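You operate a simulated robot arm through the tools that you are given. There is no shell and no other tool.

The job below is to be done with a simulated robot arm. You get a single attempt, and the scene is never put back.

JOB
Read the orange cube's code under the lit magnifier and stand the cube in that compartment.
Fine: park the magnifier and switch its lamp off. Where these are worked on the way, their far stop is far enough and under half their travel is too little: magnifier.

Only the result counts: the job must be done as asked and must still hold three seconds after the hand-in. Knocking over, shifting, dropping, spilling or breaking anything else fails it.

ROBOT AND FRAMES
A 5-joint arm with a two-finger parallel gripper, fixed in place. Base frame: the origin is at the foot of the arm, x ahead of it, y to its left, z up; the work surface is at about z = 0. Lengths are in m, angles in degrees, forces in N, time in s.
With the tool pointing down near the work surface it reaches from about 0.26 to 0.68 m from the base axis. Its first joint turns from -66.0 to 66.0 degrees. The tool tilts only in the upright plane through the base axis and itself; it spins freely about its own axis. Payload 2.9 kg.
Tool frame: the origin (TCP) lies between the finger pads and is the grasp point; the fingertips stand 0.03 m ahead of it; z points along the fingers, y is the line along which they close. The gripper opens to 0.11 m. The fingers are 0.02 m wide and 0.01 m thick; the gripper's body (0.048 by 0.112 m) begins 0.055 m behind the TCP.
Orientation is that of the tool frame in the base frame, as a unit quaternion [x, y, z, w]. With the fingers straight down and closing along the base's y, the tool's x points along the base's -x, its y along +y and its z along -z.

CONTROLS
- The arm moves only by the tool servo_tool. Its argument "motion" is a list of rows, each a list of 3 entries, a list of its own where there are three numbers: the shift along the base's x, y, z in m, then the turn, a rotation vector about the base's x, y, z in degrees, then the gripper command, from -1 (shut) to 1 (fully open), values between in proportion. In form: [[[tx, ty, tz], [ax, ay, az], grip], ...]. A call has 1 to 20 rows; each row shifts and turns the commanded pose from where the row before left it. A row lasts 0.2 s, in which the tool goes at most 0.05 m and 8.6 degrees; a call with a longer step from one row to the next is refused whole, and so is a gripper value outside its range. A pose out of reach is approached as far as the arm can. The call stops where the force on the tool passes 90 N (or 10 N more than at its start, if that is more) or the arm is blocked; 0.2 s more then pass. The fingers move at their own pace (about 0.108 m/s each) and stop on an object; they squeeze with about 34 N. The grip force told is the motor's: it shows also when the fingers shut on nothing. Time passes only in rows, and 0.2 s behind the last, so rows that do not move let the fingers close. It gives the time, the measured TCP pose, the force on the tool (base axes), the opening and the grip force at its end, in the units of the frame above (readings bear some noise), with the torque about the TCP (base axes, N m) and any sound that the robot's microphone picked up, and new pictures: "views" is both (left out), scene, wrist or none.
- Cameras (640 x 400 px; columns grow to the right, rows downward): "scene" is fixed at [0.0439, -0.4535, 0.6133]; the picture's right is [0.73, -0.69, 0.00], its down [-0.32, -0.34, -0.88] and it looks along [0.61, 0.64, -0.47] (base axes); focal length 335 px, centre (320, 200). "wrist" rides on the gripper at [0.072, 0.017, -0.103] in the tool frame; the picture's right is [-0.23, 0.97, 0.00], its down [-0.76, -0.18, -0.62] and it looks along [-0.61, -0.14, 0.78] (tool axes); focal length 222 px, centre (320, 200). There is no depth. A picture from a camera that has moved, and an enlarged one, comes with that camera's place and axes in the base frame and with its lens.
- zoom(camera, box): a new picture of the part [left, top, right, bottom] of that camera's present view, enlarged. It takes no simulated time.
- sign_off(): hands the job in; it is judged then, once.

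Nothing tells you positions but the pictures and the camera data. Unless the task says otherwise, let go and move clear before handing in.

The tools are called as a command line: name --argument value ..., lists and objects as JSON in quotes. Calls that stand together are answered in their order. servo_tool: Moves the arm, as the interface text tells. Its arguments: {"type":"object","properties":{"motion":{"type":"array","items":{"type":"array"}},"views":{"type":"string","enum":["both","scene","wrist","none"]}},"required":["motion"]} The other tools are called the same way: zoom (camera, box) takes an enlarged picture of a part of a camera's view; sign_off () hands the job in.

At the start:

```text
t: 0.0
tool_pos: [0.4788, 0.0022, 0.3231]
ee_rot: [0.0, 1.0, -0.001, 0.0]
wrist_force: [0.0, 0.1, -0.3]
moment: [0.01, 0.0, 0.02]
finger_gap: 0.1099
grasp_force: 0.1
```

scene: 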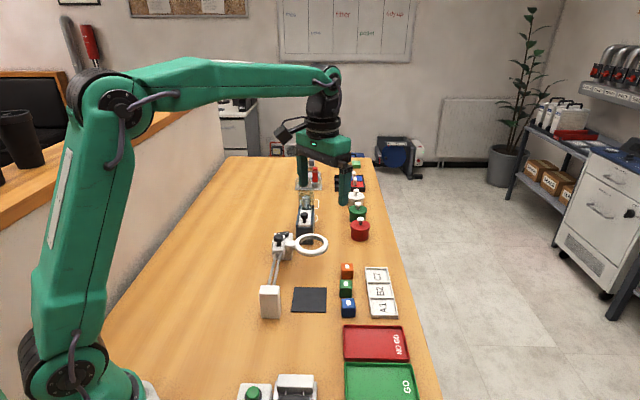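
wrist: 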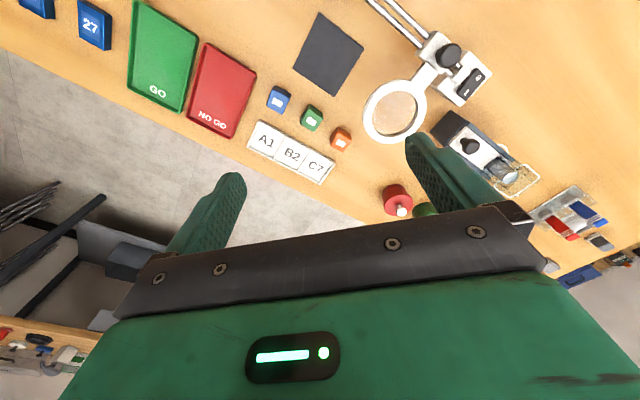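

I see a workbench with a ring magnifier on an arm, a dark pad, three small cubes (blue, green, orange) and a tray with compartments A1, B2, C7. I'll zoom in to look closer before moving.

zoom --camera "scene" --box '[240, 220, 420, 330]'

zoom --camera "wrist" --box '[340, 0, 520, 150]'

zoom --camera "wrist" --box '[220, 60, 400, 200]'

zoom --camera "scene" --box '[270, 140, 400, 260]'

zoom --camera "scene" --box '[220, 310, 440, 400]'

```text
3.56 times, centred on (330, 275) of scene
camera zoom: at [0.0439, -0.4535, 0.6133], right [0.73, -0.69, 0.0], down [-0.32, -0.34, -0.88], along [0.61, 0.64, -0.47], focal length 1193 px, centre (284, -67)
```

zoom: 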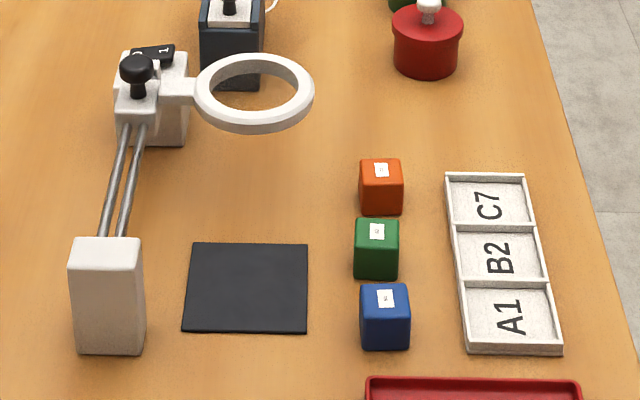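

```text
2.67 times, centred on (430, 75) of wrist
camera zoom: at [0.4086, 0.017, 0.4252], right [0.23, 0.97, 0.0], down [0.76, -0.18, 0.62], along [0.61, -0.14, -0.78], focal length 592 px, centre (27, 533)
```

zoom: 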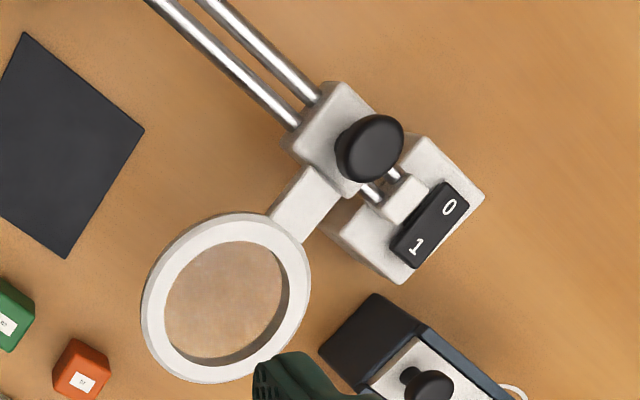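

```text
2.86 times, centred on (310, 130) of wrist
camera zoom: at [0.4086, 0.017, 0.4252], right [0.23, 0.97, 0.0], down [0.76, -0.18, 0.62], along [0.61, -0.14, -0.78], focal length 635 px, centre (349, 400)
```

zoom: 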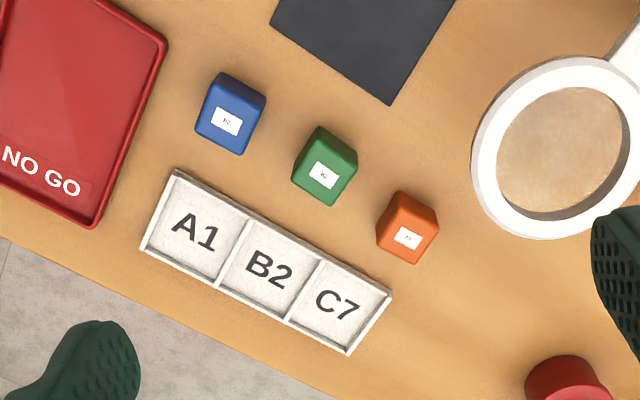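

```text
3.33 times, centred on (335, 200) of scene
camera zoom: at [0.0439, -0.4535, 0.6133], right [0.73, -0.69, 0.0], down [-0.32, -0.34, -0.88], along [0.61, 0.64, -0.47], focal length 1118 px, centre (270, 200)
```

zoom: 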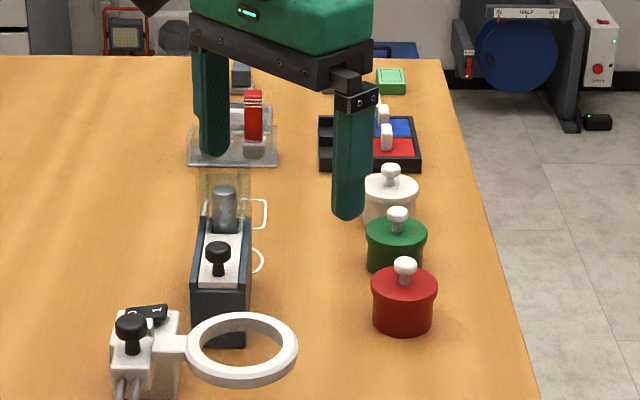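

```text
2.91 times, centred on (330, 355) of scene
camera zoom: at [0.0439, -0.4535, 0.6133], right [0.73, -0.69, 0.0], down [-0.32, -0.34, -0.88], along [0.61, 0.64, -0.47], focal length 976 px, centre (291, -251)
```

zoom: 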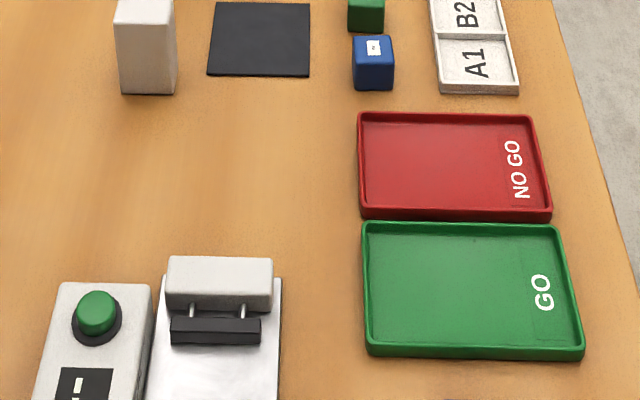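

The magnifier's carriage (knob about (0.473, 0.162, 0.104)) sits at the switch end of its rails. The dark pad is near (0.451, 0.019) and the orange cube near (0.588, 0.013), and the whole layout is turned about 45° to the base. I'll hover above the orange cube with the gripper spun to match, so I can get a closer look.

servo_tool --motion '[[[0.018, 0.002, -0.028], [0, 0, -7.33], 0.2], [[0.018, 0.002, -0.028], [0, 0, -7.33], 0.2], [[0.018, 0.002, -0.028], [0, 0, -7.33], 0.2], [[0.018, 0.002, -0.028], [0, 0, -7.33], 0.2], [[0.018, 0.002, -0.028], [0, 0, -7.33], 0.2], [[0.018, 0.002, -0.028], [0, 0, -7.33], 0.2]]' --views "both"

```text
t: 1.4
tool_pos: [0.5875, 0.0112, 0.1551]
ee_rot: [0.376, 0.927, 0.001, -0.001]
wrist_force: [0.6, -0.3, 0.4]
moment: [0.01, -0.03, 0.03]
finger_gap: 0.0661
grasp_force: 0.0
camera wrist: at [0.5479, 0.0745, 0.2577], right [0.84, 0.54, 0.0], down [0.42, -0.66, 0.62], along [0.34, -0.52, -0.78], focal length 222 px, centre (320, 200)
```

scene: 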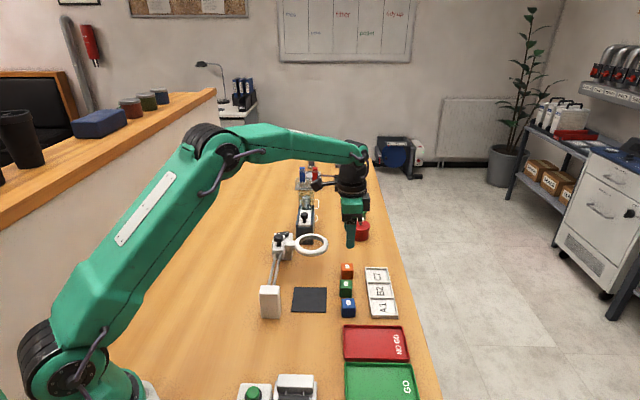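
wrist: 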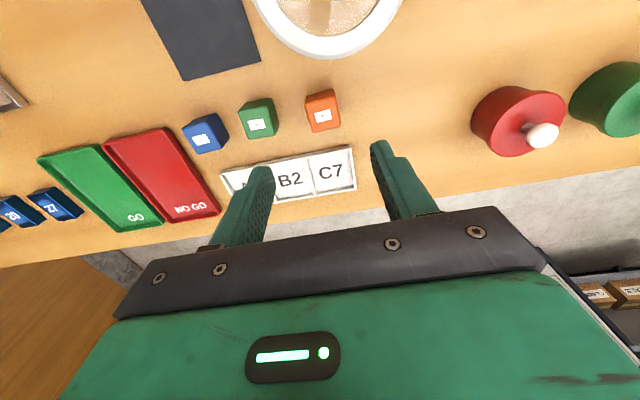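

The gripper is now above the orange cube with the fingers roughly along the row. I'll zoom in to measure the cube's place, heading and label, and the tray's geometry.

zoom --camera "wrist" --box '[170, 60, 370, 220]'

zoom --camera "wrist" --box '[290, 80, 350, 140]'

zoom --camera "scene" --box '[330, 250, 410, 325]'

```text
2.50 times, centred on (270, 140) of wrist
camera zoom: at [0.5479, 0.0745, 0.2577], right [0.84, 0.54, 0.0], down [0.42, -0.66, 0.62], along [0.34, -0.52, -0.78], focal length 555 px, centre (445, 350)
```

zoom: 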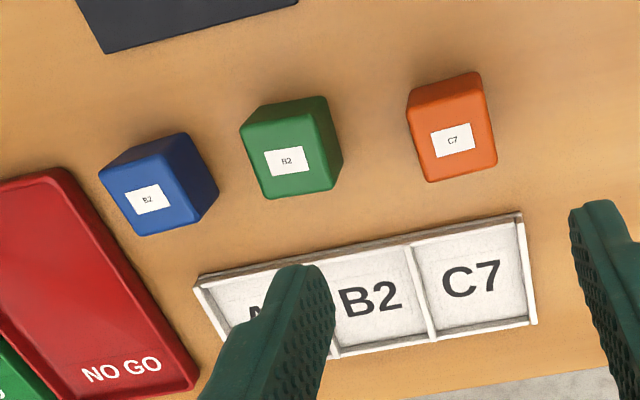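

```text
6.67 times, centred on (320, 110) of wrist
camera zoom: at [0.5479, 0.0745, 0.2577], right [0.84, 0.54, 0.0], down [0.42, -0.66, 0.62], along [0.34, -0.52, -0.78], focal length 1481 px, centre (320, 800)
```

zoom: 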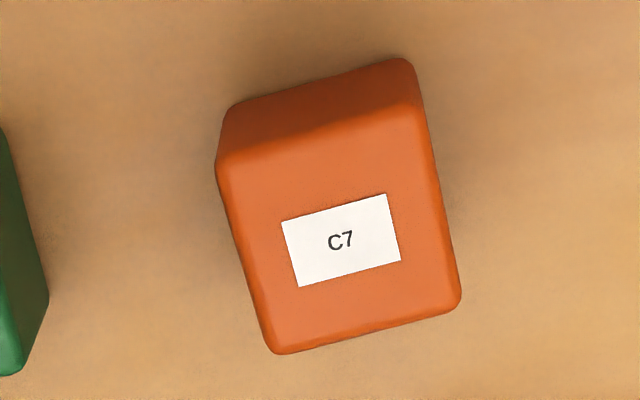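

```text
5.33 times, centred on (370, 288) of scene
camera zoom: at [0.0438, -0.4535, 0.6133], right [0.73, -0.69, 0.0], down [-0.32, -0.34, -0.88], along [0.61, 0.64, -0.47], focal length 1789 px, centre (53, -267)
```

zoom: 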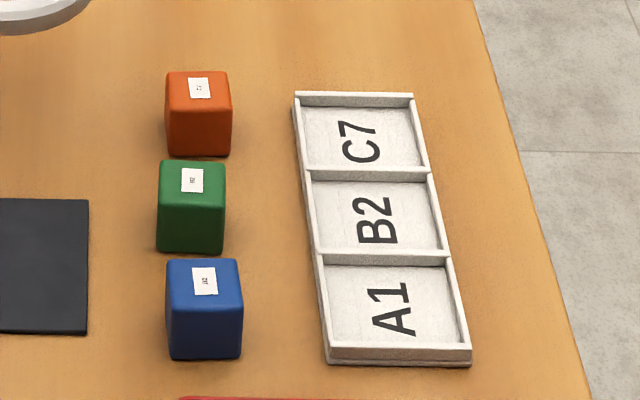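

The orange cube is about 0.03 m on a side, centred near (0.590, 0.015), and its faces line up with the present spin. The label seems to read C7, but I'll still check it under the lit lens as the job asks. Next I descend partway with a narrower opening and check the alignment.

servo_tool --motion '[[[0.0012, 0.0018, -0.03], [0, 0, -0.5], -0.09], [[0.0013, 0.0017, -0.035], [0, 0, 0], -0.09], [[0, 0, 0], [0, 0, 0], -0.09]]' --views "both"

```text
t: 2.2
tool_pos: [0.5914, 0.016, 0.0887]
ee_rot: [0.378, 0.926, 0.001, 0.001]
wrist_force: [0.7, -0.9, 0.0]
moment: [-0.05, 0.03, 0.02]
finger_gap: 0.0501
grasp_force: 0.1
camera wrist: at [0.552, 0.0776, 0.1917], right [0.84, 0.54, 0.0], down [0.42, -0.66, 0.62], along [0.33, -0.53, -0.78], focal length 222 px, centre (320, 200)
```

scene: 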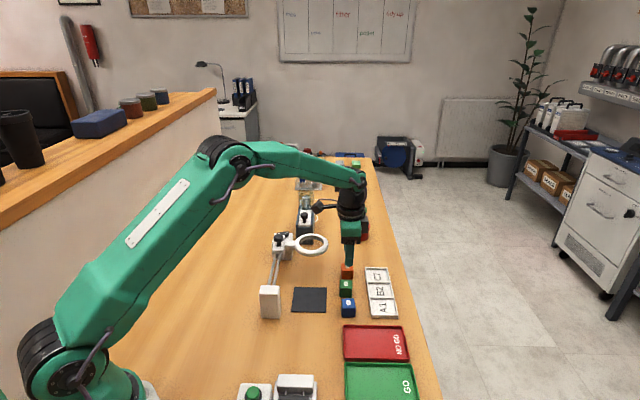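
wrist: 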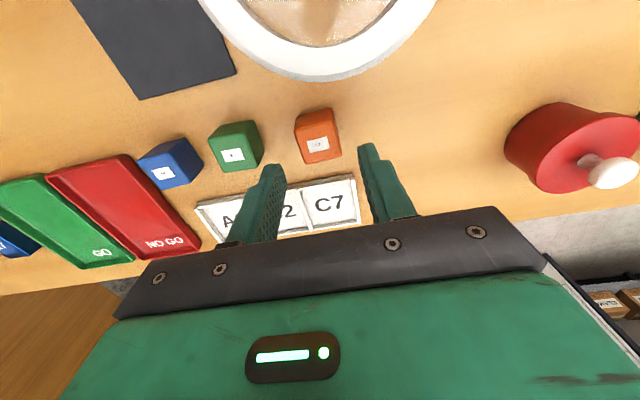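

The fingers straddle the orange cube's line. I'll zoom to check centring before the final descent.

zoom --camera "wrist" --box '[200, 80, 420, 240]'

zoom --camera "scene" --box '[310, 210, 410, 310]'

```text
2.50 times, centred on (310, 160) of wrist
camera zoom: at [0.552, 0.0776, 0.1917], right [0.84, 0.54, 0.0], down [0.42, -0.66, 0.62], along [0.33, -0.53, -0.78], focal length 555 px, centre (345, 300)
```

zoom: 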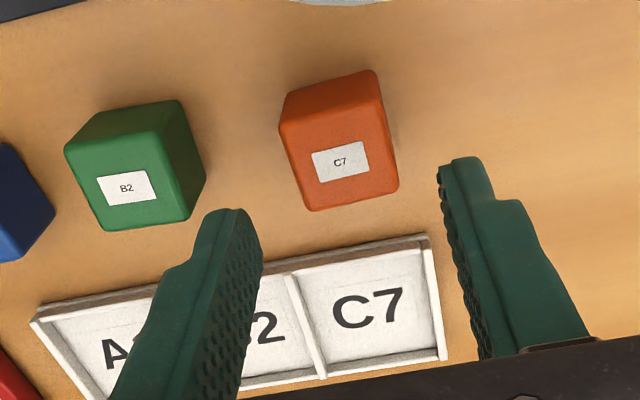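

```text
4.00 times, centred on (360, 260) of scene
camera zoom: at [0.0439, -0.4535, 0.6133], right [0.73, -0.69, 0.0], down [-0.32, -0.34, -0.88], along [0.61, 0.64, -0.47], focal length 1342 px, centre (160, -40)
```

zoom: 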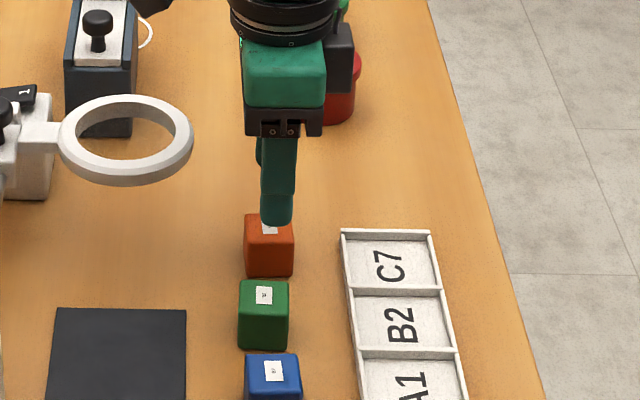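

The cube computes to (0.590, 0.016) and the TCP is at (0.591, 0.016), so it's well centred. I'll descend to about z = 0.042 and close.

servo_tool --motion '[[[-0.0005, 0, -0.024], [0, 0, -0.5], -0.09], [[-0.0005, 0, -0.023], [0, 0, 0], -0.09], [[0, 0, 0], [0, 0, 0], -0.09], [[0, 0, 0], [0, 0, 0], -1], [[0, 0, 0], [0, 0, 0], -1], [[0, 0, 0], [0, 0, 0], -1]]' --views "both"

```text
t: 3.6
tool_pos: [0.5898, 0.0162, 0.0428]
ee_rot: [0.382, 0.924, 0.0, 0.001]
wrist_force: [0.0, -0.4, -0.2]
moment: [0.0, -0.01, -0.02]
finger_gap: 0.0305
grasp_force: 33.9
camera wrist: at [0.552, 0.0786, 0.1458], right [0.85, 0.53, 0.0], down [0.41, -0.66, 0.62], along [0.33, -0.53, -0.78], focal length 222 px, centre (320, 200)
```

scene: 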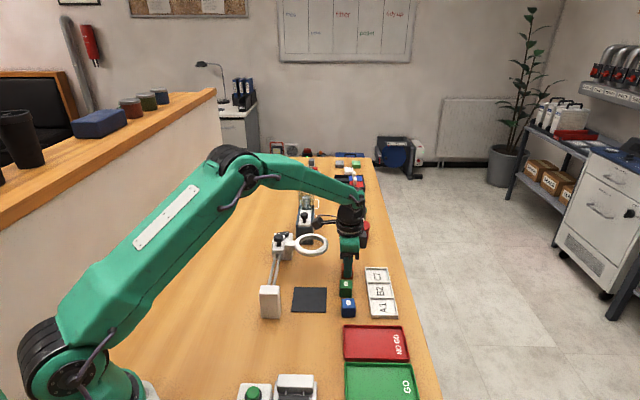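
wrist: 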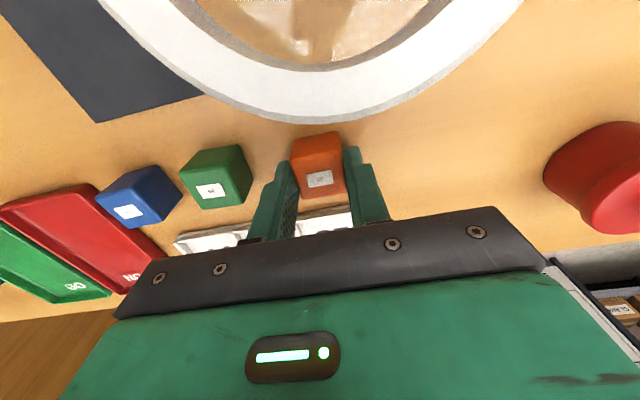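

The cube is held (gap 0.0305). I'll lift straight up, then look at the pad to refine its centre.

servo_tool --motion '[[[0, 0, 0.03], [0, 0, 0], -1], [[0, 0, 0.045], [0, 0, 0], -1], [[0, 0, 0.045], [0, 0, 0], -1], [[-0.035, 0.0, 0.01], [0, 0, 0], -1], [[-0.045, 0.0, 0], [0, 0, 0], -1], [[-0.04, 0.002, 0], [0, 0, 0], -1], [[-0.018, 0.001, 0], [0, 0, 0], -1]]' --views "both"

```text
t: 5.2
tool_pos: [0.4519, 0.021, 0.1733]
ee_rot: [0.383, 0.924, 0.0, -0.001]
wrist_force: [0.8, 0.0, 0.3]
moment: [-0.02, 0.01, 0.02]
finger_gap: 0.0304
grasp_force: 34.0
camera wrist: at [0.4146, 0.0846, 0.276], right [0.85, 0.53, 0.0], down [0.41, -0.66, 0.62], along [0.33, -0.53, -0.78], focal length 222 px, centre (320, 200)
```

scene: 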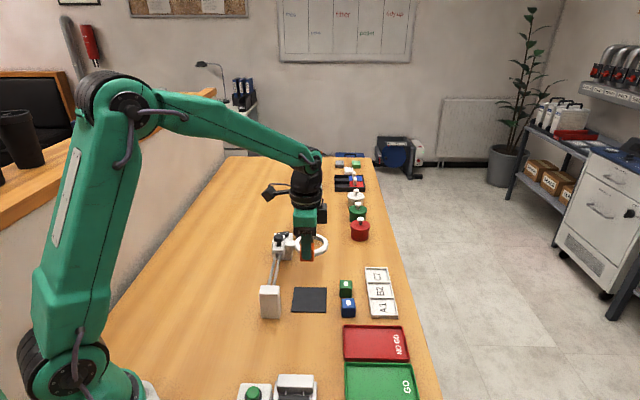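
wrist: 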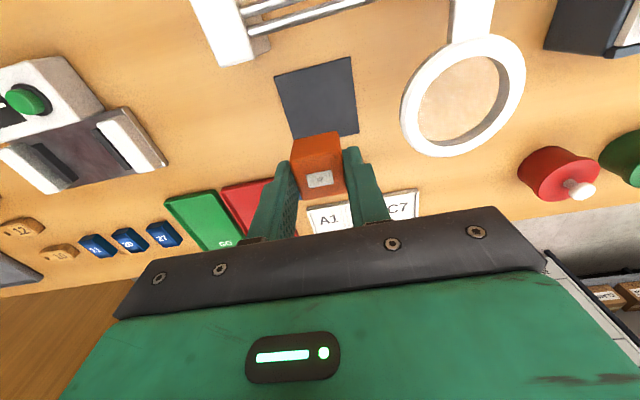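

The pad works out centred near (0.454, 0.018), and the ring (0.539, 0.105) should slide about 0.12 m along 45° to sit over it. Now I lower the cube onto the pad centre.

servo_tool --motion '[[[0.001, -0.002, -0.04], [0, 0, 0], -1], [[0, 0, -0.04], [0, 0, 0], -1], [[0, 0, -0.03], [0, 0, 0], -1], [[0, 0, -0.014], [0, 0, 0], -1], [[0, 0, -0.002], [0, 0, 0], -1], [[0, 0, 0], [0, 0, 0], -1]]' --views "both"

```text
t: 6.6
tool_pos: [0.4535, 0.017, 0.0459]
ee_rot: [0.383, 0.924, 0.001, -0.001]
wrist_force: [0.1, 0.1, 0.4]
moment: [-0.02, 0.01, -0.03]
finger_gap: 0.0303
grasp_force: 33.8
camera wrist: at [0.415, 0.0794, 0.1499], right [0.85, 0.53, 0.0], down [0.41, -0.66, 0.62], along [0.33, -0.53, -0.78], focal length 222 px, centre (320, 200)
```

scene: 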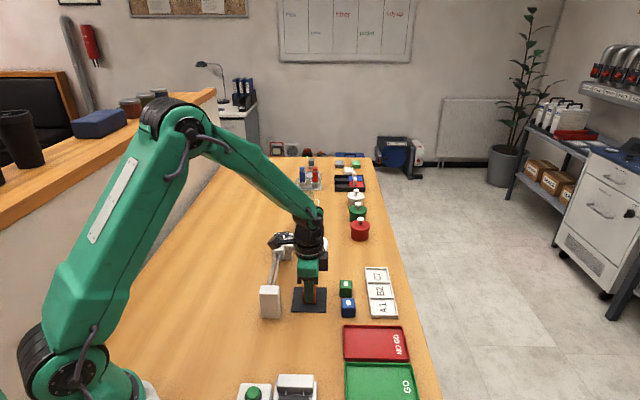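
wrist: 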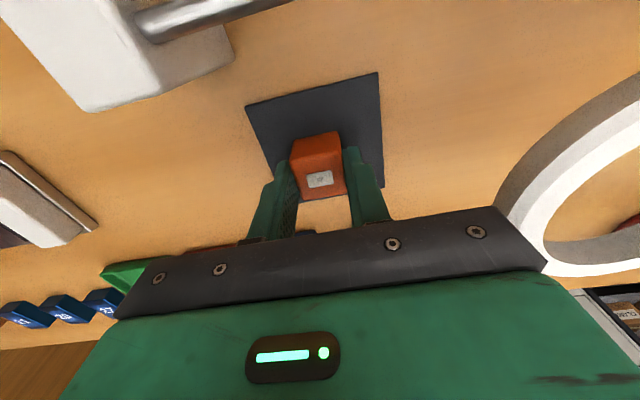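

The cube is over the pad, within a few millimetres of its centre. I'll ease down until I feel contact, then release.

servo_tool --motion '[[[0.001, 0.0005, -0.001], [0, 0, 0], -1], [[0, 0, 0], [0, 0, 0], -1]]' --views "none"

zoom --camera "scene" --box '[270, 250, 350, 330]'

```text
t: 7.2
tool_pos: [0.4541, 0.0181, 0.0465]
ee_rot: [0.382, 0.924, 0.0, 0.0]
wrist_force: [-0.3, -0.7, -0.2]
moment: [0.03, 0.0, -0.01]
finger_gap: 0.0303
grasp_force: 33.5
```

```text
5.00 times, centred on (310, 290) of scene
camera zoom: at [0.0439, -0.4535, 0.6133], right [0.73, -0.69, 0.0], down [-0.32, -0.34, -0.88], along [0.61, 0.64, -0.47], focal length 1677 px, centre (370, -250)
```

zoom: 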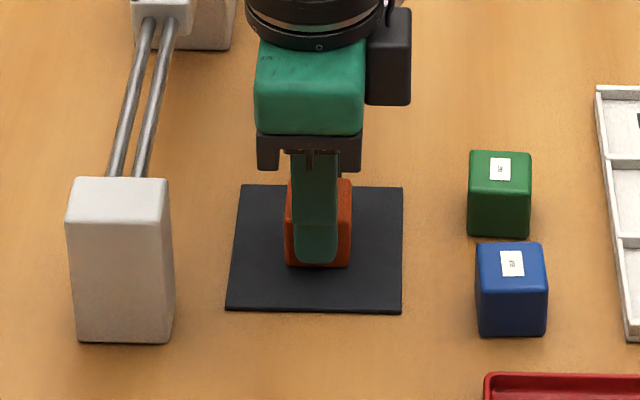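

No contact yet, so I keep lowering in 1 mm steps.

servo_tool --motion '[[[0, 0, -0.001], [0, 0, 0], -1], [[0, 0, 0], [0, 0, 0], -1]]' --views "none"

servo_tool --motion '[[[0, 0, -0.001], [0, 0, 0], -1], [[0, 0, 0], [0, 0, 0], -1]]' --views "none"

```text
t: 7.8
tool_pos: [0.4544, 0.0186, 0.0456]
ee_rot: [0.383, 0.924, 0.001, 0.001]
wrist_force: [-5.3, -4.3, 22.5]
moment: [-0.11, 0.25, 0.0]
finger_gap: 0.0306
grasp_force: 34.2
```

```text
t: 8.4
tool_pos: [0.4543, 0.0176, 0.0447]
ee_rot: [0.382, 0.924, 0.001, 0.002]
wrist_force: [-5.7, -2.3, 31.9]
moment: [-0.13, 0.26, -0.01]
finger_gap: 0.0306
grasp_force: 33.9
```

The cube is down on the pad. I'll relax the push, open modestly, and rise straight up.

servo_tool --motion '[[[0, 0, 0.0015], [0, 0, 0], -1], [[0, 0, 0], [0, 0, 0], -0.1], [[0, 0, 0], [0, 0, 0], -0.1], [[0, 0, 0.02], [0, 0, 0], -0.1], [[0, 0, 0.045], [0, 0, 0], -0.1], [[0, 0, 0.045], [0, 0, 0], -0.1], [[0, 0, 0.03], [0, 0, 0], -0.1]]' --views "both"

```text
t: 10.0
tool_pos: [0.4534, 0.0171, 0.1862]
ee_rot: [0.383, 0.924, 0.0, 0.001]
wrist_force: [0.7, 0.1, 0.5]
moment: [0.01, 0.01, 0.03]
finger_gap: 0.0496
grasp_force: 0.0
camera wrist: at [0.4151, 0.0793, 0.2881], right [0.85, 0.53, 0.0], down [0.41, -0.66, 0.62], along [0.33, -0.53, -0.78], focal length 222 px, centre (320, 200)
```

scene: 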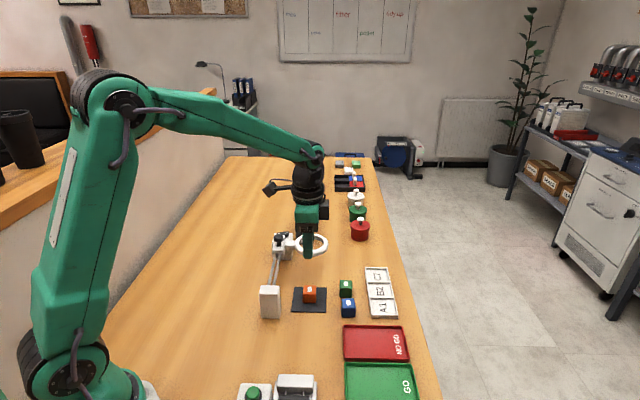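
wrist: 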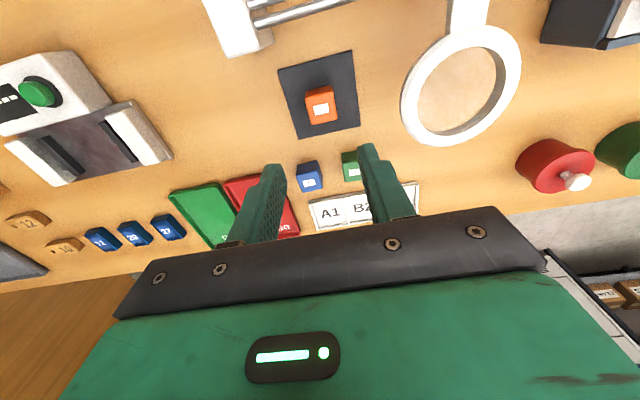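

The cube stands on the pad with its label up. Next I go above the magnifier's knob to measure it, the carriage and the switch before gripping.

servo_tool --motion '[[[0.004, 0.03, 0.014], [0, 0, 0], -0.1], [[0.005, 0.04, 0], [0, 0, 0], -0.1], [[0.006, 0.045, 0], [0, 0, 0], -0.1], [[0.005, 0.03, 0], [0, 0, 0], -0.1], [[0, 0, 0], [0, 0, 0], -0.1]]' --views "both"

```text
t: 11.2
tool_pos: [0.4709, 0.1631, 0.2029]
ee_rot: [0.384, 0.924, -0.001, 0.0]
wrist_force: [0.0, 0.5, 0.1]
moment: [0.0, -0.03, -0.02]
finger_gap: 0.0495
grasp_force: 0.1
camera wrist: at [0.4332, 0.2254, 0.3057], right [0.85, 0.53, 0.0], down [0.41, -0.66, 0.62], along [0.33, -0.53, -0.78], focal length 222 px, centre (320, 200)
```

scene: 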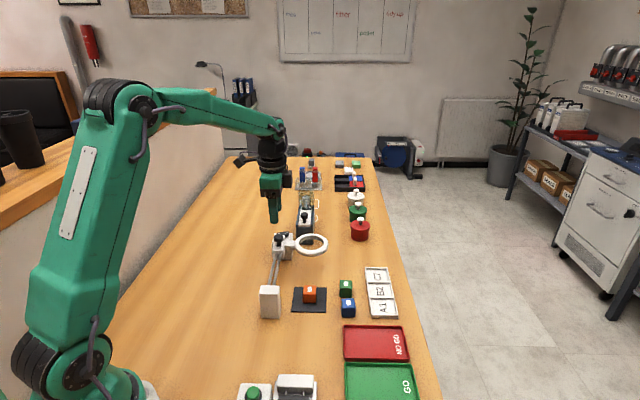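
wrist: 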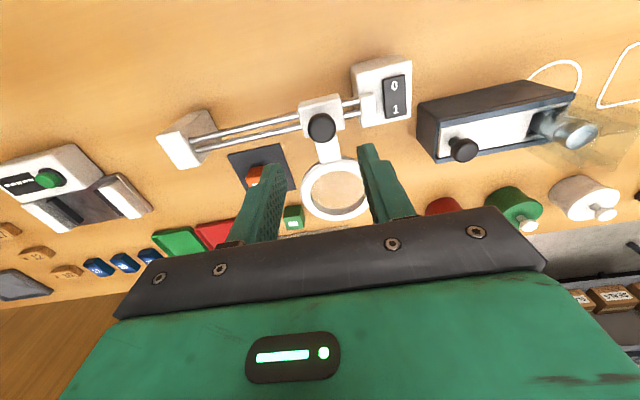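

zoom --camera "wrist" --box '[150, 40, 430, 230]'

zoom --camera "wrist" --box '[280, 40, 430, 160]'

zoom --camera "scene" --box '[250, 215, 340, 325]'

```text
2.11 times, centred on (290, 135) of wrist
camera zoom: at [0.4332, 0.2254, 0.3057], right [0.85, 0.53, 0.0], down [0.41, -0.66, 0.62], along [0.33, -0.53, -0.78], focal length 468 px, centre (383, 337)
```

zoom: 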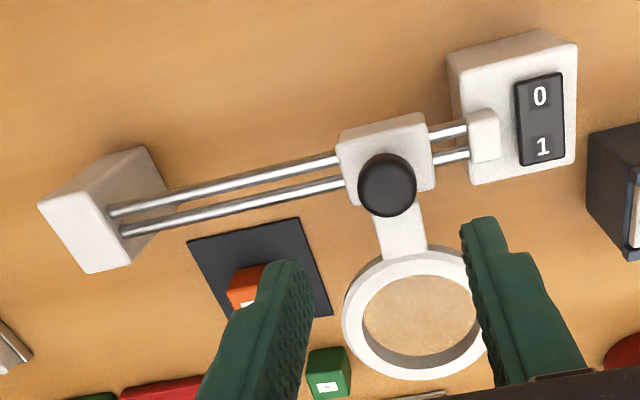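

```text
3.33 times, centred on (355, 100) of wrist
camera zoom: at [0.4332, 0.2254, 0.3057], right [0.85, 0.53, 0.0], down [0.41, -0.66, 0.62], along [0.33, -0.53, -0.78], focal length 740 px, centre (203, 533)
```

zoom: 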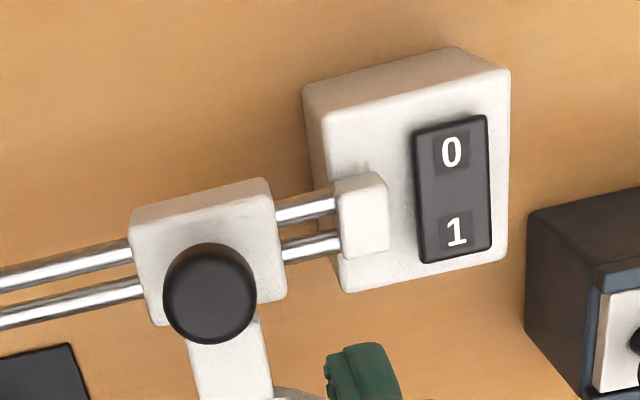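

```text
3.64 times, centred on (295, 270) of scene
camera zoom: at [0.0439, -0.4535, 0.6133], right [0.73, -0.69, 0.0], down [-0.32, -0.34, -0.88], along [0.61, 0.64, -0.47], focal length 1220 px, centre (411, -54)
```

zoom: 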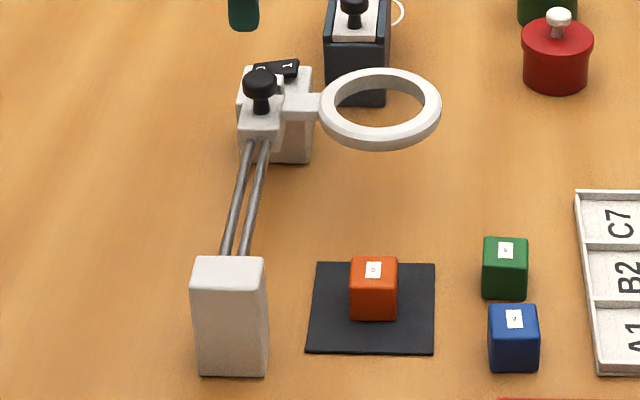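

The knob cap is about 26 mm across at (0.4745, 0.161), spanning z of about 0.09 to 0.107. The rails run at 45°, and the bracket is 40 mm behind the knob. I'll narrow the opening and go down to the knob.

servo_tool --motion '[[[0.0018, -0.001, -0.03], [0, 0, 0], -0.2], [[0.0018, -0.001, -0.023], [0, 0, 0], -0.2], [[0, 0, 0], [0, 0, 0], -0.2]]' --views "both"

zoom --camera "wrist" --box '[230, 60, 430, 220]'

zoom --camera "scene" --box '[240, 180, 340, 280]'

```text
t: 12.0
tool_pos: [0.4764, 0.1607, 0.1462]
ee_rot: [0.382, 0.924, 0.0, 0.0]
wrist_force: [-0.4, -0.3, 0.0]
moment: [-0.03, 0.04, -0.02]
finger_gap: 0.0441
grasp_force: 0.1
camera wrist: at [0.4382, 0.2238, 0.2493], right [0.85, 0.53, 0.0], down [0.41, -0.66, 0.62], along [0.33, -0.53, -0.78], focal length 222 px, centre (320, 200)
```

scene: 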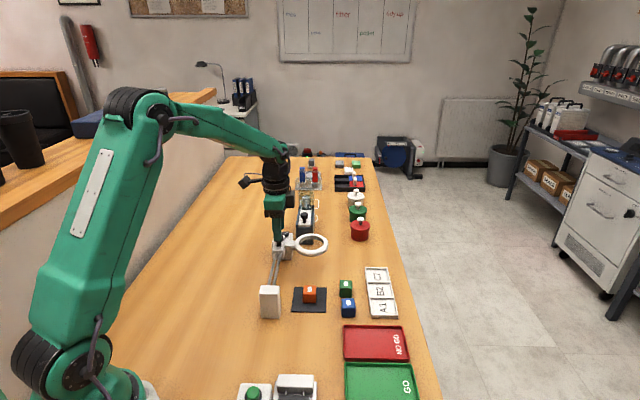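
wrist: 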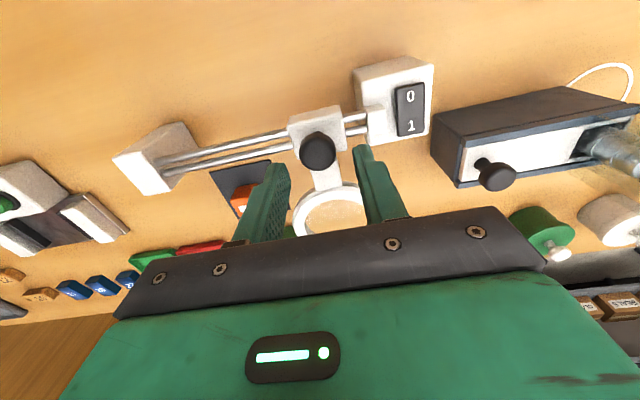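

```text
2.50 times, centred on (330, 140) of wrist
camera zoom: at [0.4382, 0.2238, 0.2493], right [0.85, 0.53, 0.0], down [0.41, -0.66, 0.62], along [0.33, -0.53, -0.78], focal length 555 px, centre (295, 350)
```

zoom: 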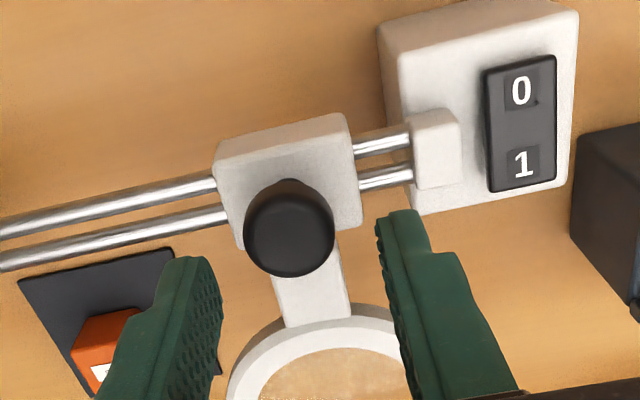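

```text
4.00 times, centred on (290, 230) of scene
camera zoom: at [0.0439, -0.4535, 0.6133], right [0.73, -0.69, 0.0], down [-0.32, -0.34, -0.88], along [0.61, 0.64, -0.47], focal length 1342 px, centre (440, 80)
```

zoom: 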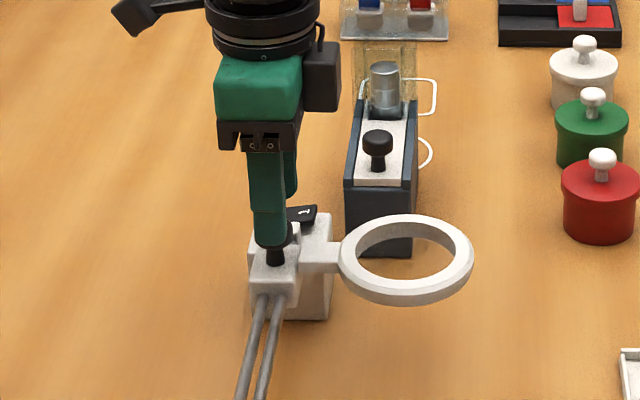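

The knob is centred between the fingers. I'll go down to about z = 0.12 so the tips sit at cap height, above the post tops, and close on the cap.

servo_tool --motion '[[[-0.0008, 0.0005, -0.015], [0, 0, 0], -0.2], [[0, 0, -0.013], [0, 0, 0], -0.2], [[0, 0, 0], [0, 0, 0], -0.2], [[0, 0, 0], [0, 0, 0], -1], [[0, 0, 0], [0, 0, 0], -1], [[0, 0, 0], [0, 0, 0], -1]]' --views "both"

zoom --camera "scene" --box '[240, 180, 340, 280]'

zoom --camera "wrist" --box '[230, 60, 430, 220]'

```text
t: 13.4
tool_pos: [0.4746, 0.1624, 0.1167]
ee_rot: [0.382, 0.924, -0.001, -0.001]
wrist_force: [-7.1, -7.0, 0.8]
moment: [-0.09, 0.12, 0.03]
finger_gap: 0.0252
grasp_force: 44.9
camera wrist: at [0.4362, 0.225, 0.2204], right [0.85, 0.53, 0.0], down [0.41, -0.66, 0.62], along [0.33, -0.53, -0.78], focal length 222 px, centre (320, 200)
```

scene: 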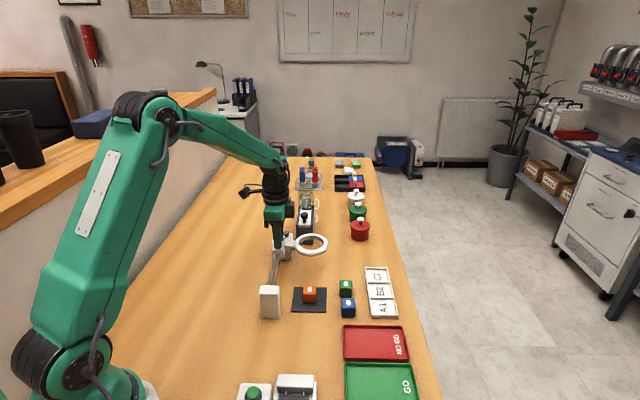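
wrist: 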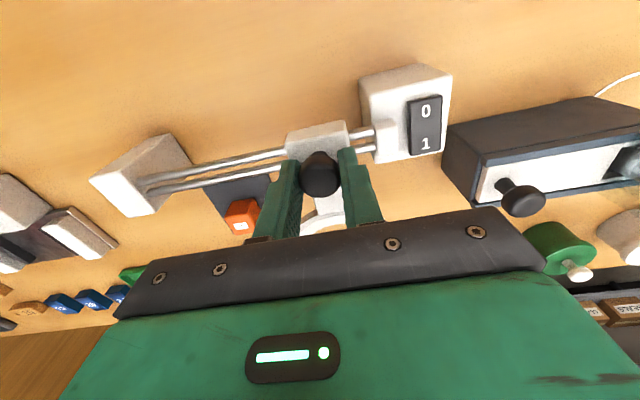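

```text
4.00 times, centred on (290, 230) of scene
camera zoom: at [0.0438, -0.4535, 0.6133], right [0.73, -0.69, 0.0], down [-0.32, -0.34, -0.88], along [0.61, 0.64, -0.47], focal length 1342 px, centre (440, 80)
```

zoom: 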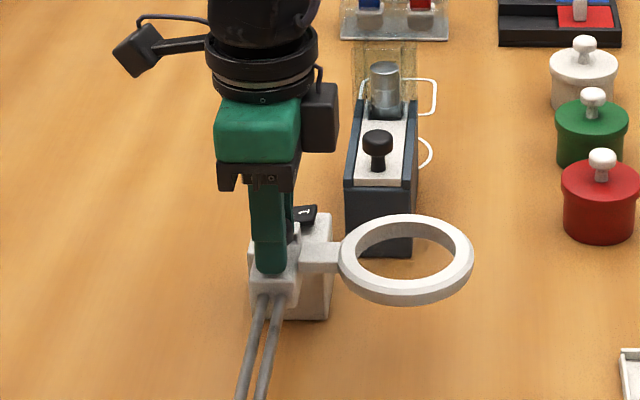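

```text
2.50 times, centred on (330, 140) of wrist
camera zoom: at [0.4362, 0.225, 0.2204], right [0.85, 0.53, 0.0], down [0.41, -0.66, 0.62], along [0.33, -0.53, -0.78], focal length 555 px, centre (295, 350)
```

zoom: 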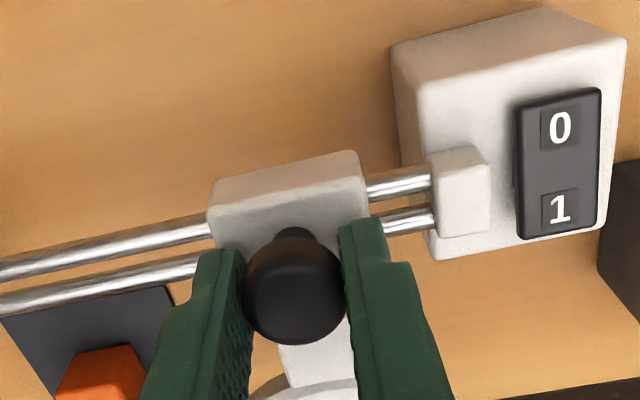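

The cap is gripped (gap 0.025). I'll slide the carriage along the rail toward the near post, first half of the way.

servo_tool --motion '[[[-0.005, -0.005, 0], [0, 0, 0], -1], [[-0.01, -0.01, 0], [0, 0, 0], -1], [[-0.01, -0.01, 0], [0, 0, 0], -1], [[-0.01, -0.01, 0], [0, 0, 0], -1], [[-0.01, -0.01, 0], [0, 0, 0], -1]]' --views "both"

```text
t: 14.6
tool_pos: [0.4304, 0.1191, 0.1171]
ee_rot: [0.382, 0.924, 0.0, 0.0]
wrist_force: [-20.8, 22.7, 26.0]
moment: [0.37, 0.36, 0.04]
finger_gap: 0.0251
grasp_force: 45.0
camera wrist: at [0.3921, 0.1809, 0.2201], right [0.85, 0.53, 0.0], down [0.41, -0.66, 0.62], along [0.33, -0.53, -0.78], focal length 222 px, centre (320, 200)
```

scene: 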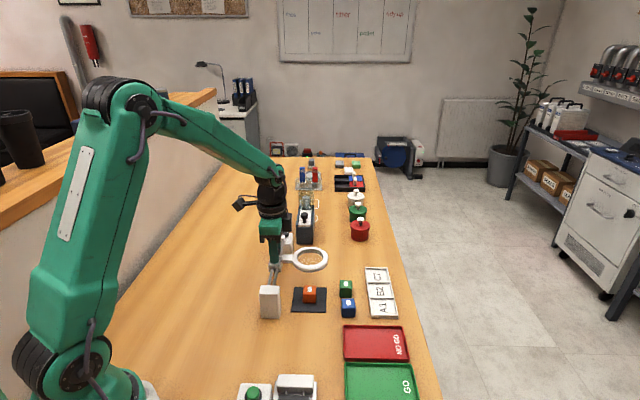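
wrist: 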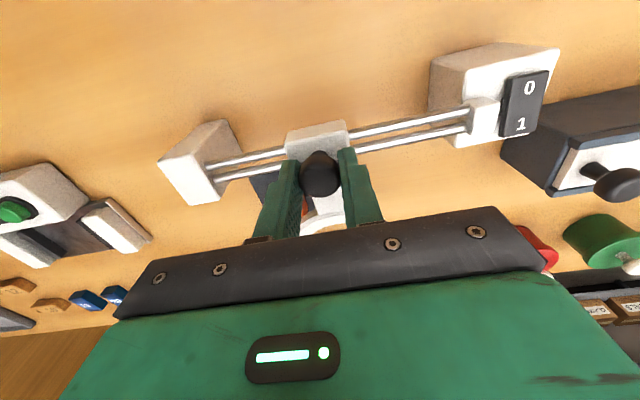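

The carriage slides, but the side force (about 31 N across the rail, 26 N up) says the rail heads nearer 43° and I'm a touch low. I'll correct for that and continue.

servo_tool --motion '[[[-0.0014, 0.0014, 0.001], [0, 0, 0], -1], [[-0.0073, -0.0068, 0], [0, 0, 0], -1], [[-0.0073, -0.0068, 0], [0, 0, 0], -1], [[0, 0, 0], [0, 0, 0], -1]]' --views "none"

```text
t: 15.6
tool_pos: [0.4152, 0.1037, 0.117]
ee_rot: [0.384, 0.923, 0.0, 0.0]
wrist_force: [11.5, -12.5, -15.2]
moment: [-0.17, -0.12, -0.07]
finger_gap: 0.0251
grasp_force: 44.7
```

Slightly overcorrected, so I'll trim halfway back and go on at about 43.7°.

servo_tool --motion '[[[0.0005, -0.0005, -0.0003], [0, 0, 0], -1], [[-0.0072, -0.0069, 0], [0, 0, 0], -1], [[-0.0072, -0.0069, 0], [0, 0, 0], -1], [[0, 0, 0], [0, 0, 0], -1]]' --views "both"

```text
t: 16.6
tool_pos: [0.4022, 0.0888, 0.1174]
ee_rot: [0.384, 0.923, 0.0, -0.001]
wrist_force: [22.0, -22.9, -25.8]
moment: [-0.34, -0.29, 0.0]
finger_gap: 0.0251
grasp_force: 45.0
camera wrist: at [0.3636, 0.1523, 0.2201], right [0.85, 0.53, 0.0], down [0.41, -0.67, 0.62], along [0.33, -0.53, -0.78], focal length 222 px, centre (320, 200)
```

scene: 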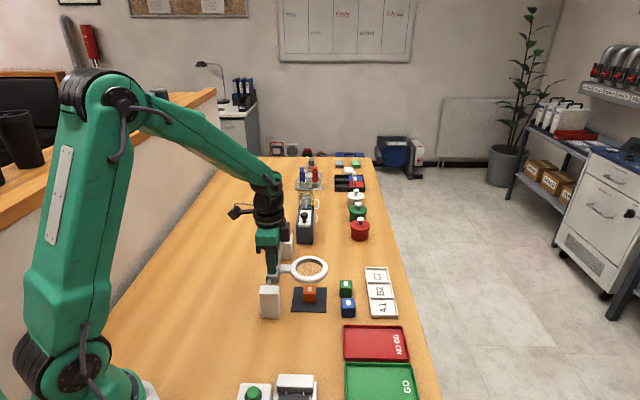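
wrist: 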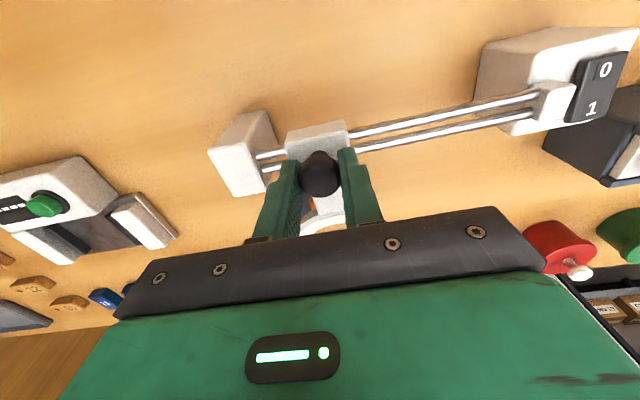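

The reaction has flipped sign, so I'll pause and trim sideways and down a little to see how the force responds.

servo_tool --motion '[[[0.0007, -0.0007, -0.0008], [0, 0, 0], -1], [[0, 0, 0], [0, 0, 0], -1]]' --views "none"

zoom --camera "scene" --box '[240, 215, 350, 325]'

zoom --camera "wrist" --box '[190, 60, 390, 220]'

```text
t: 17.2
tool_pos: [0.4019, 0.0904, 0.1173]
ee_rot: [0.383, 0.924, 0.0, 0.0]
wrist_force: [15.3, -15.3, -17.7]
moment: [-0.29, -0.36, -0.09]
finger_gap: 0.025
grasp_force: 45.5
```

```text
3.64 times, centred on (295, 270) of scene
camera zoom: at [0.044, -0.4535, 0.6133], right [0.73, -0.69, 0.0], down [-0.32, -0.34, -0.88], along [0.61, 0.64, -0.47], focal length 1220 px, centre (411, -54)
```

zoom: 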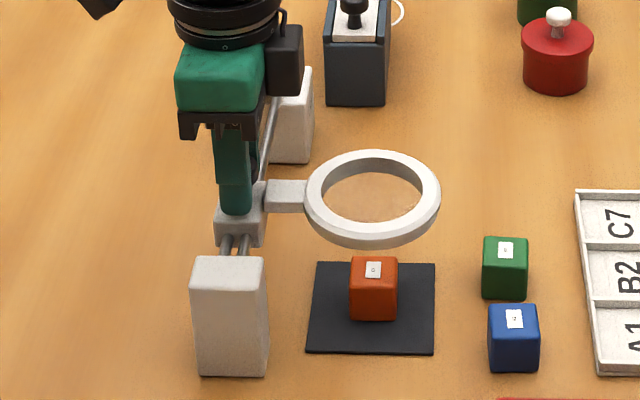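

```text
2.50 times, centred on (290, 140) of wrist
camera zoom: at [0.3637, 0.1525, 0.2202], right [0.85, 0.53, 0.0], down [0.41, -0.66, 0.62], along [0.33, -0.53, -0.78], focal length 555 px, centre (395, 350)
```

zoom: 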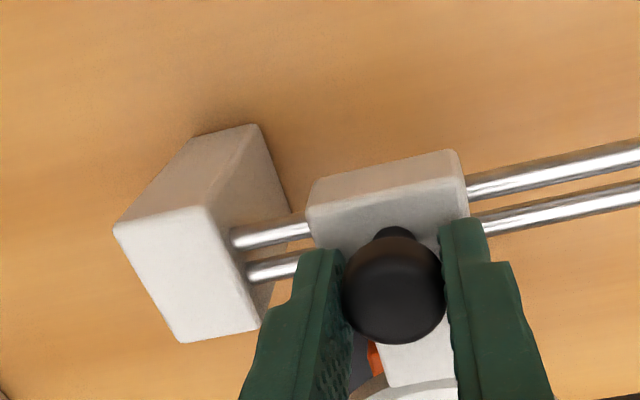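

Trimming the same way lowers the force. One more trim, then two further steps along 45°.

servo_tool --motion '[[[0.0007, -0.0007, -0.0007], [0, 0, 0], -1], [[-0.006, -0.006, 0], [0, 0, 0], -1], [[0, 0, 0], [0, 0, 0], -1]]' --views "none"

servo_tool --motion '[[[-0.005, -0.005, 0], [0, 0, 0], -1], [[0, 0, 0], [0, 0, 0], -1]]' --views "none"

```text
t: 18.0
tool_pos: [0.3961, 0.0844, 0.1176]
ee_rot: [0.381, 0.925, 0.0, 0.0]
wrist_force: [-19.4, 17.4, 26.7]
moment: [0.25, 0.27, 0.08]
finger_gap: 0.0253
grasp_force: 44.8
```

```text
t: 18.6
tool_pos: [0.3918, 0.0799, 0.1165]
ee_rot: [0.38, 0.925, 0.001, 0.002]
wrist_force: [-8.9, 39.5, 23.1]
moment: [0.67, 0.18, 0.07]
finger_gap: 0.025
grasp_force: 44.9
```

Resistance along the rail is starting to show (about 22 N) after about 0.117 m of travel, so the far stop seems close. I'll look.

servo_tool --motion '[[[-0.001, 0.001, 0.0008], [0, 0, 0], -1], [[-0.001, -0.001, 0], [0, 0, 0], -1], [[0, 0, 0], [0, 0, 0], -1]]' --views "both"

zoom --camera "scene" --box '[240, 215, 350, 325]'

zoom --camera "wrist" --box '[190, 60, 390, 220]'

```text
t: 19.4
tool_pos: [0.3925, 0.0797, 0.1174]
ee_rot: [0.38, 0.925, 0.003, 0.005]
wrist_force: [35.0, 51.8, -36.6]
moment: [0.87, 0.1, 0.05]
finger_gap: 0.0254
grasp_force: 45.2
camera wrist: at [0.3527, 0.1419, 0.2195], right [0.85, 0.53, 0.01], down [0.41, -0.66, 0.63], along [0.34, -0.53, -0.78], focal length 222 px, centre (320, 200)
```

scene: 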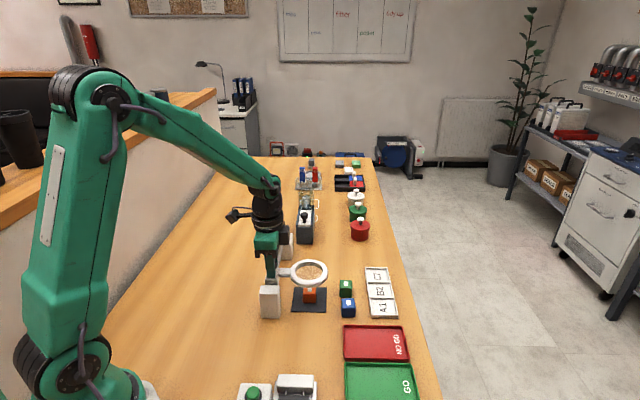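
wrist: 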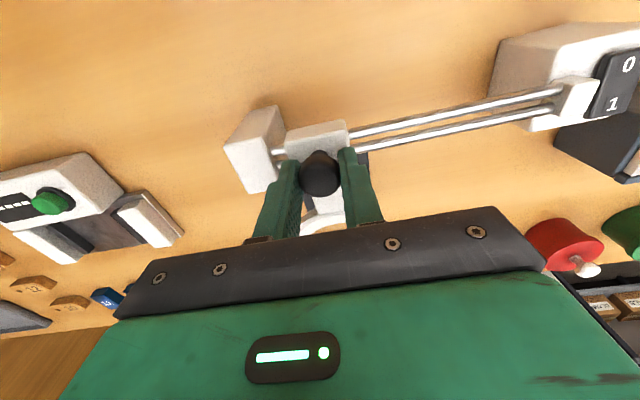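

```text
3.64 times, centred on (295, 270) of scene
camera zoom: at [0.0441, -0.4534, 0.6133], right [0.73, -0.69, 0.0], down [-0.32, -0.34, -0.88], along [0.61, 0.64, -0.47], focal length 1220 px, centre (411, -54)
```

zoom: 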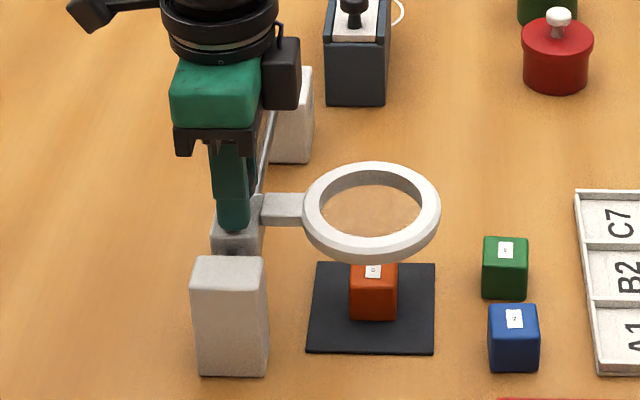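

```text
2.50 times, centred on (290, 140) of wrist
camera zoom: at [0.3527, 0.1419, 0.2195], right [0.85, 0.53, 0.01], down [0.41, -0.66, 0.63], along [0.34, -0.53, -0.78], focal length 555 px, centre (395, 350)
```

zoom: 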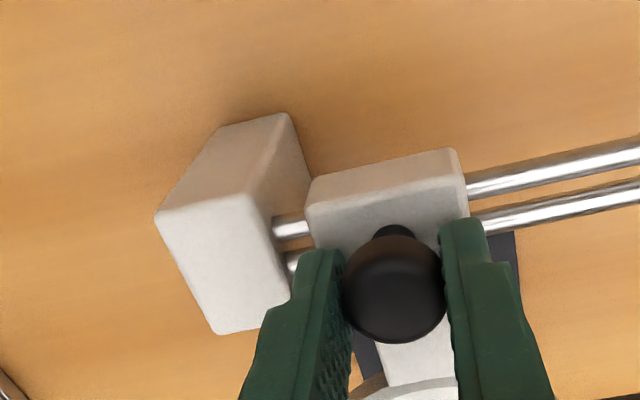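

The carriage is at its far stop (61 N along the rail and no more motion), and the ring now sits over the pad at about (0.457, 0.022). I'll relax the push, open gently and lift clear.

servo_tool --motion '[[[0.0018, 0.0024, -0.0008], [0, 0, 0], -1], [[0, 0, 0], [0, 0, 0], -1]]' --views "none"

```text
t: 20.0
tool_pos: [0.3929, 0.0815, 0.1171]
ee_rot: [0.383, 0.924, 0.002, 0.002]
wrist_force: [22.8, 24.5, -21.5]
moment: [0.22, -0.54, 0.02]
finger_gap: 0.025
grasp_force: 45.2
```

servo_tool --motion '[[[0.0013, 0.0012, -0.0005], [0, 0, 0], -1], [[0, 0, 0], [0, 0, 0], -0.6], [[0, 0, 0], [0, 0, 0], -0.3], [[0, 0, 0], [0, 0, 0], -0.2], [[0, 0, 0.02], [0, 0, 0], -0.2], [[0, 0, 0.03], [0, 0, 0], -0.2], [[0, 0, 0.045], [0, 0, 0], -0.2]]' --views "both"

zoom --camera "scene" --box '[240, 215, 350, 325]'

```text
t: 21.6
tool_pos: [0.391, 0.0793, 0.2131]
ee_rot: [0.383, 0.924, -0.001, 0.0]
wrist_force: [0.1, 0.3, -0.2]
moment: [-0.02, -0.03, 0.03]
finger_gap: 0.044
grasp_force: 0.0
camera wrist: at [0.3542, 0.1423, 0.316], right [0.85, 0.53, 0.0], down [0.41, -0.66, 0.62], along [0.33, -0.53, -0.78], focal length 222 px, centre (320, 200)
```

scene: 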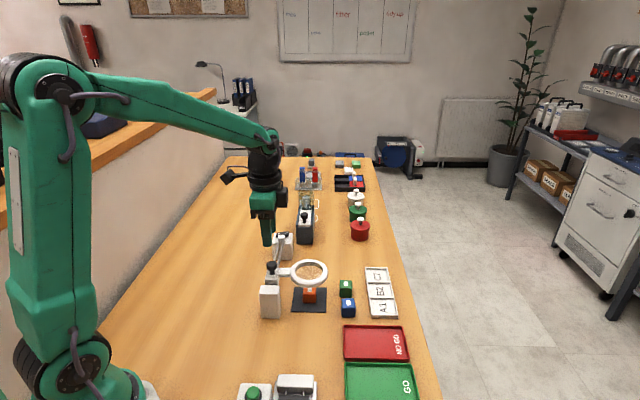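
wrist: 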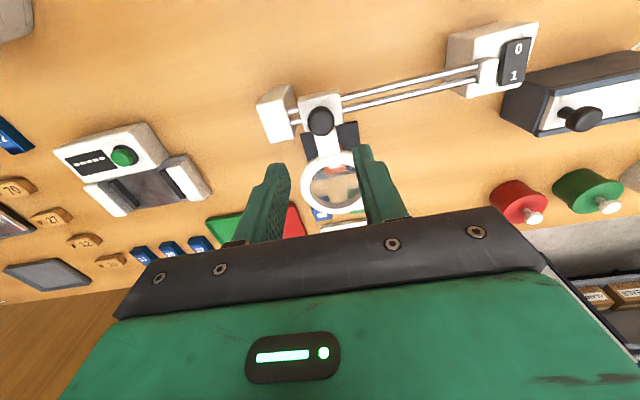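

```text
3.64 times, centred on (295, 270) of scene
camera zoom: at [0.0439, -0.4535, 0.6133], right [0.73, -0.69, 0.0], down [-0.32, -0.34, -0.88], along [0.61, 0.64, -0.47], focal length 1220 px, centre (411, -54)
```

zoom: 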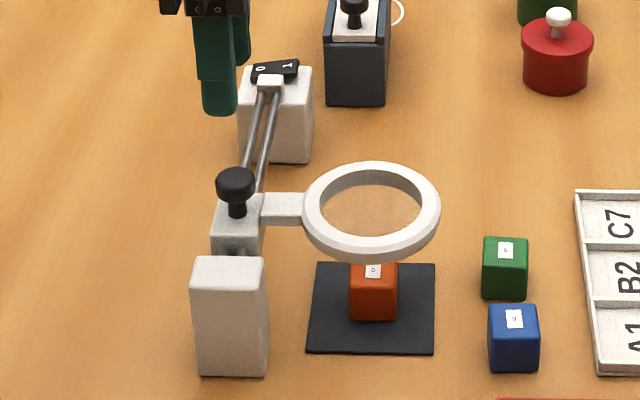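

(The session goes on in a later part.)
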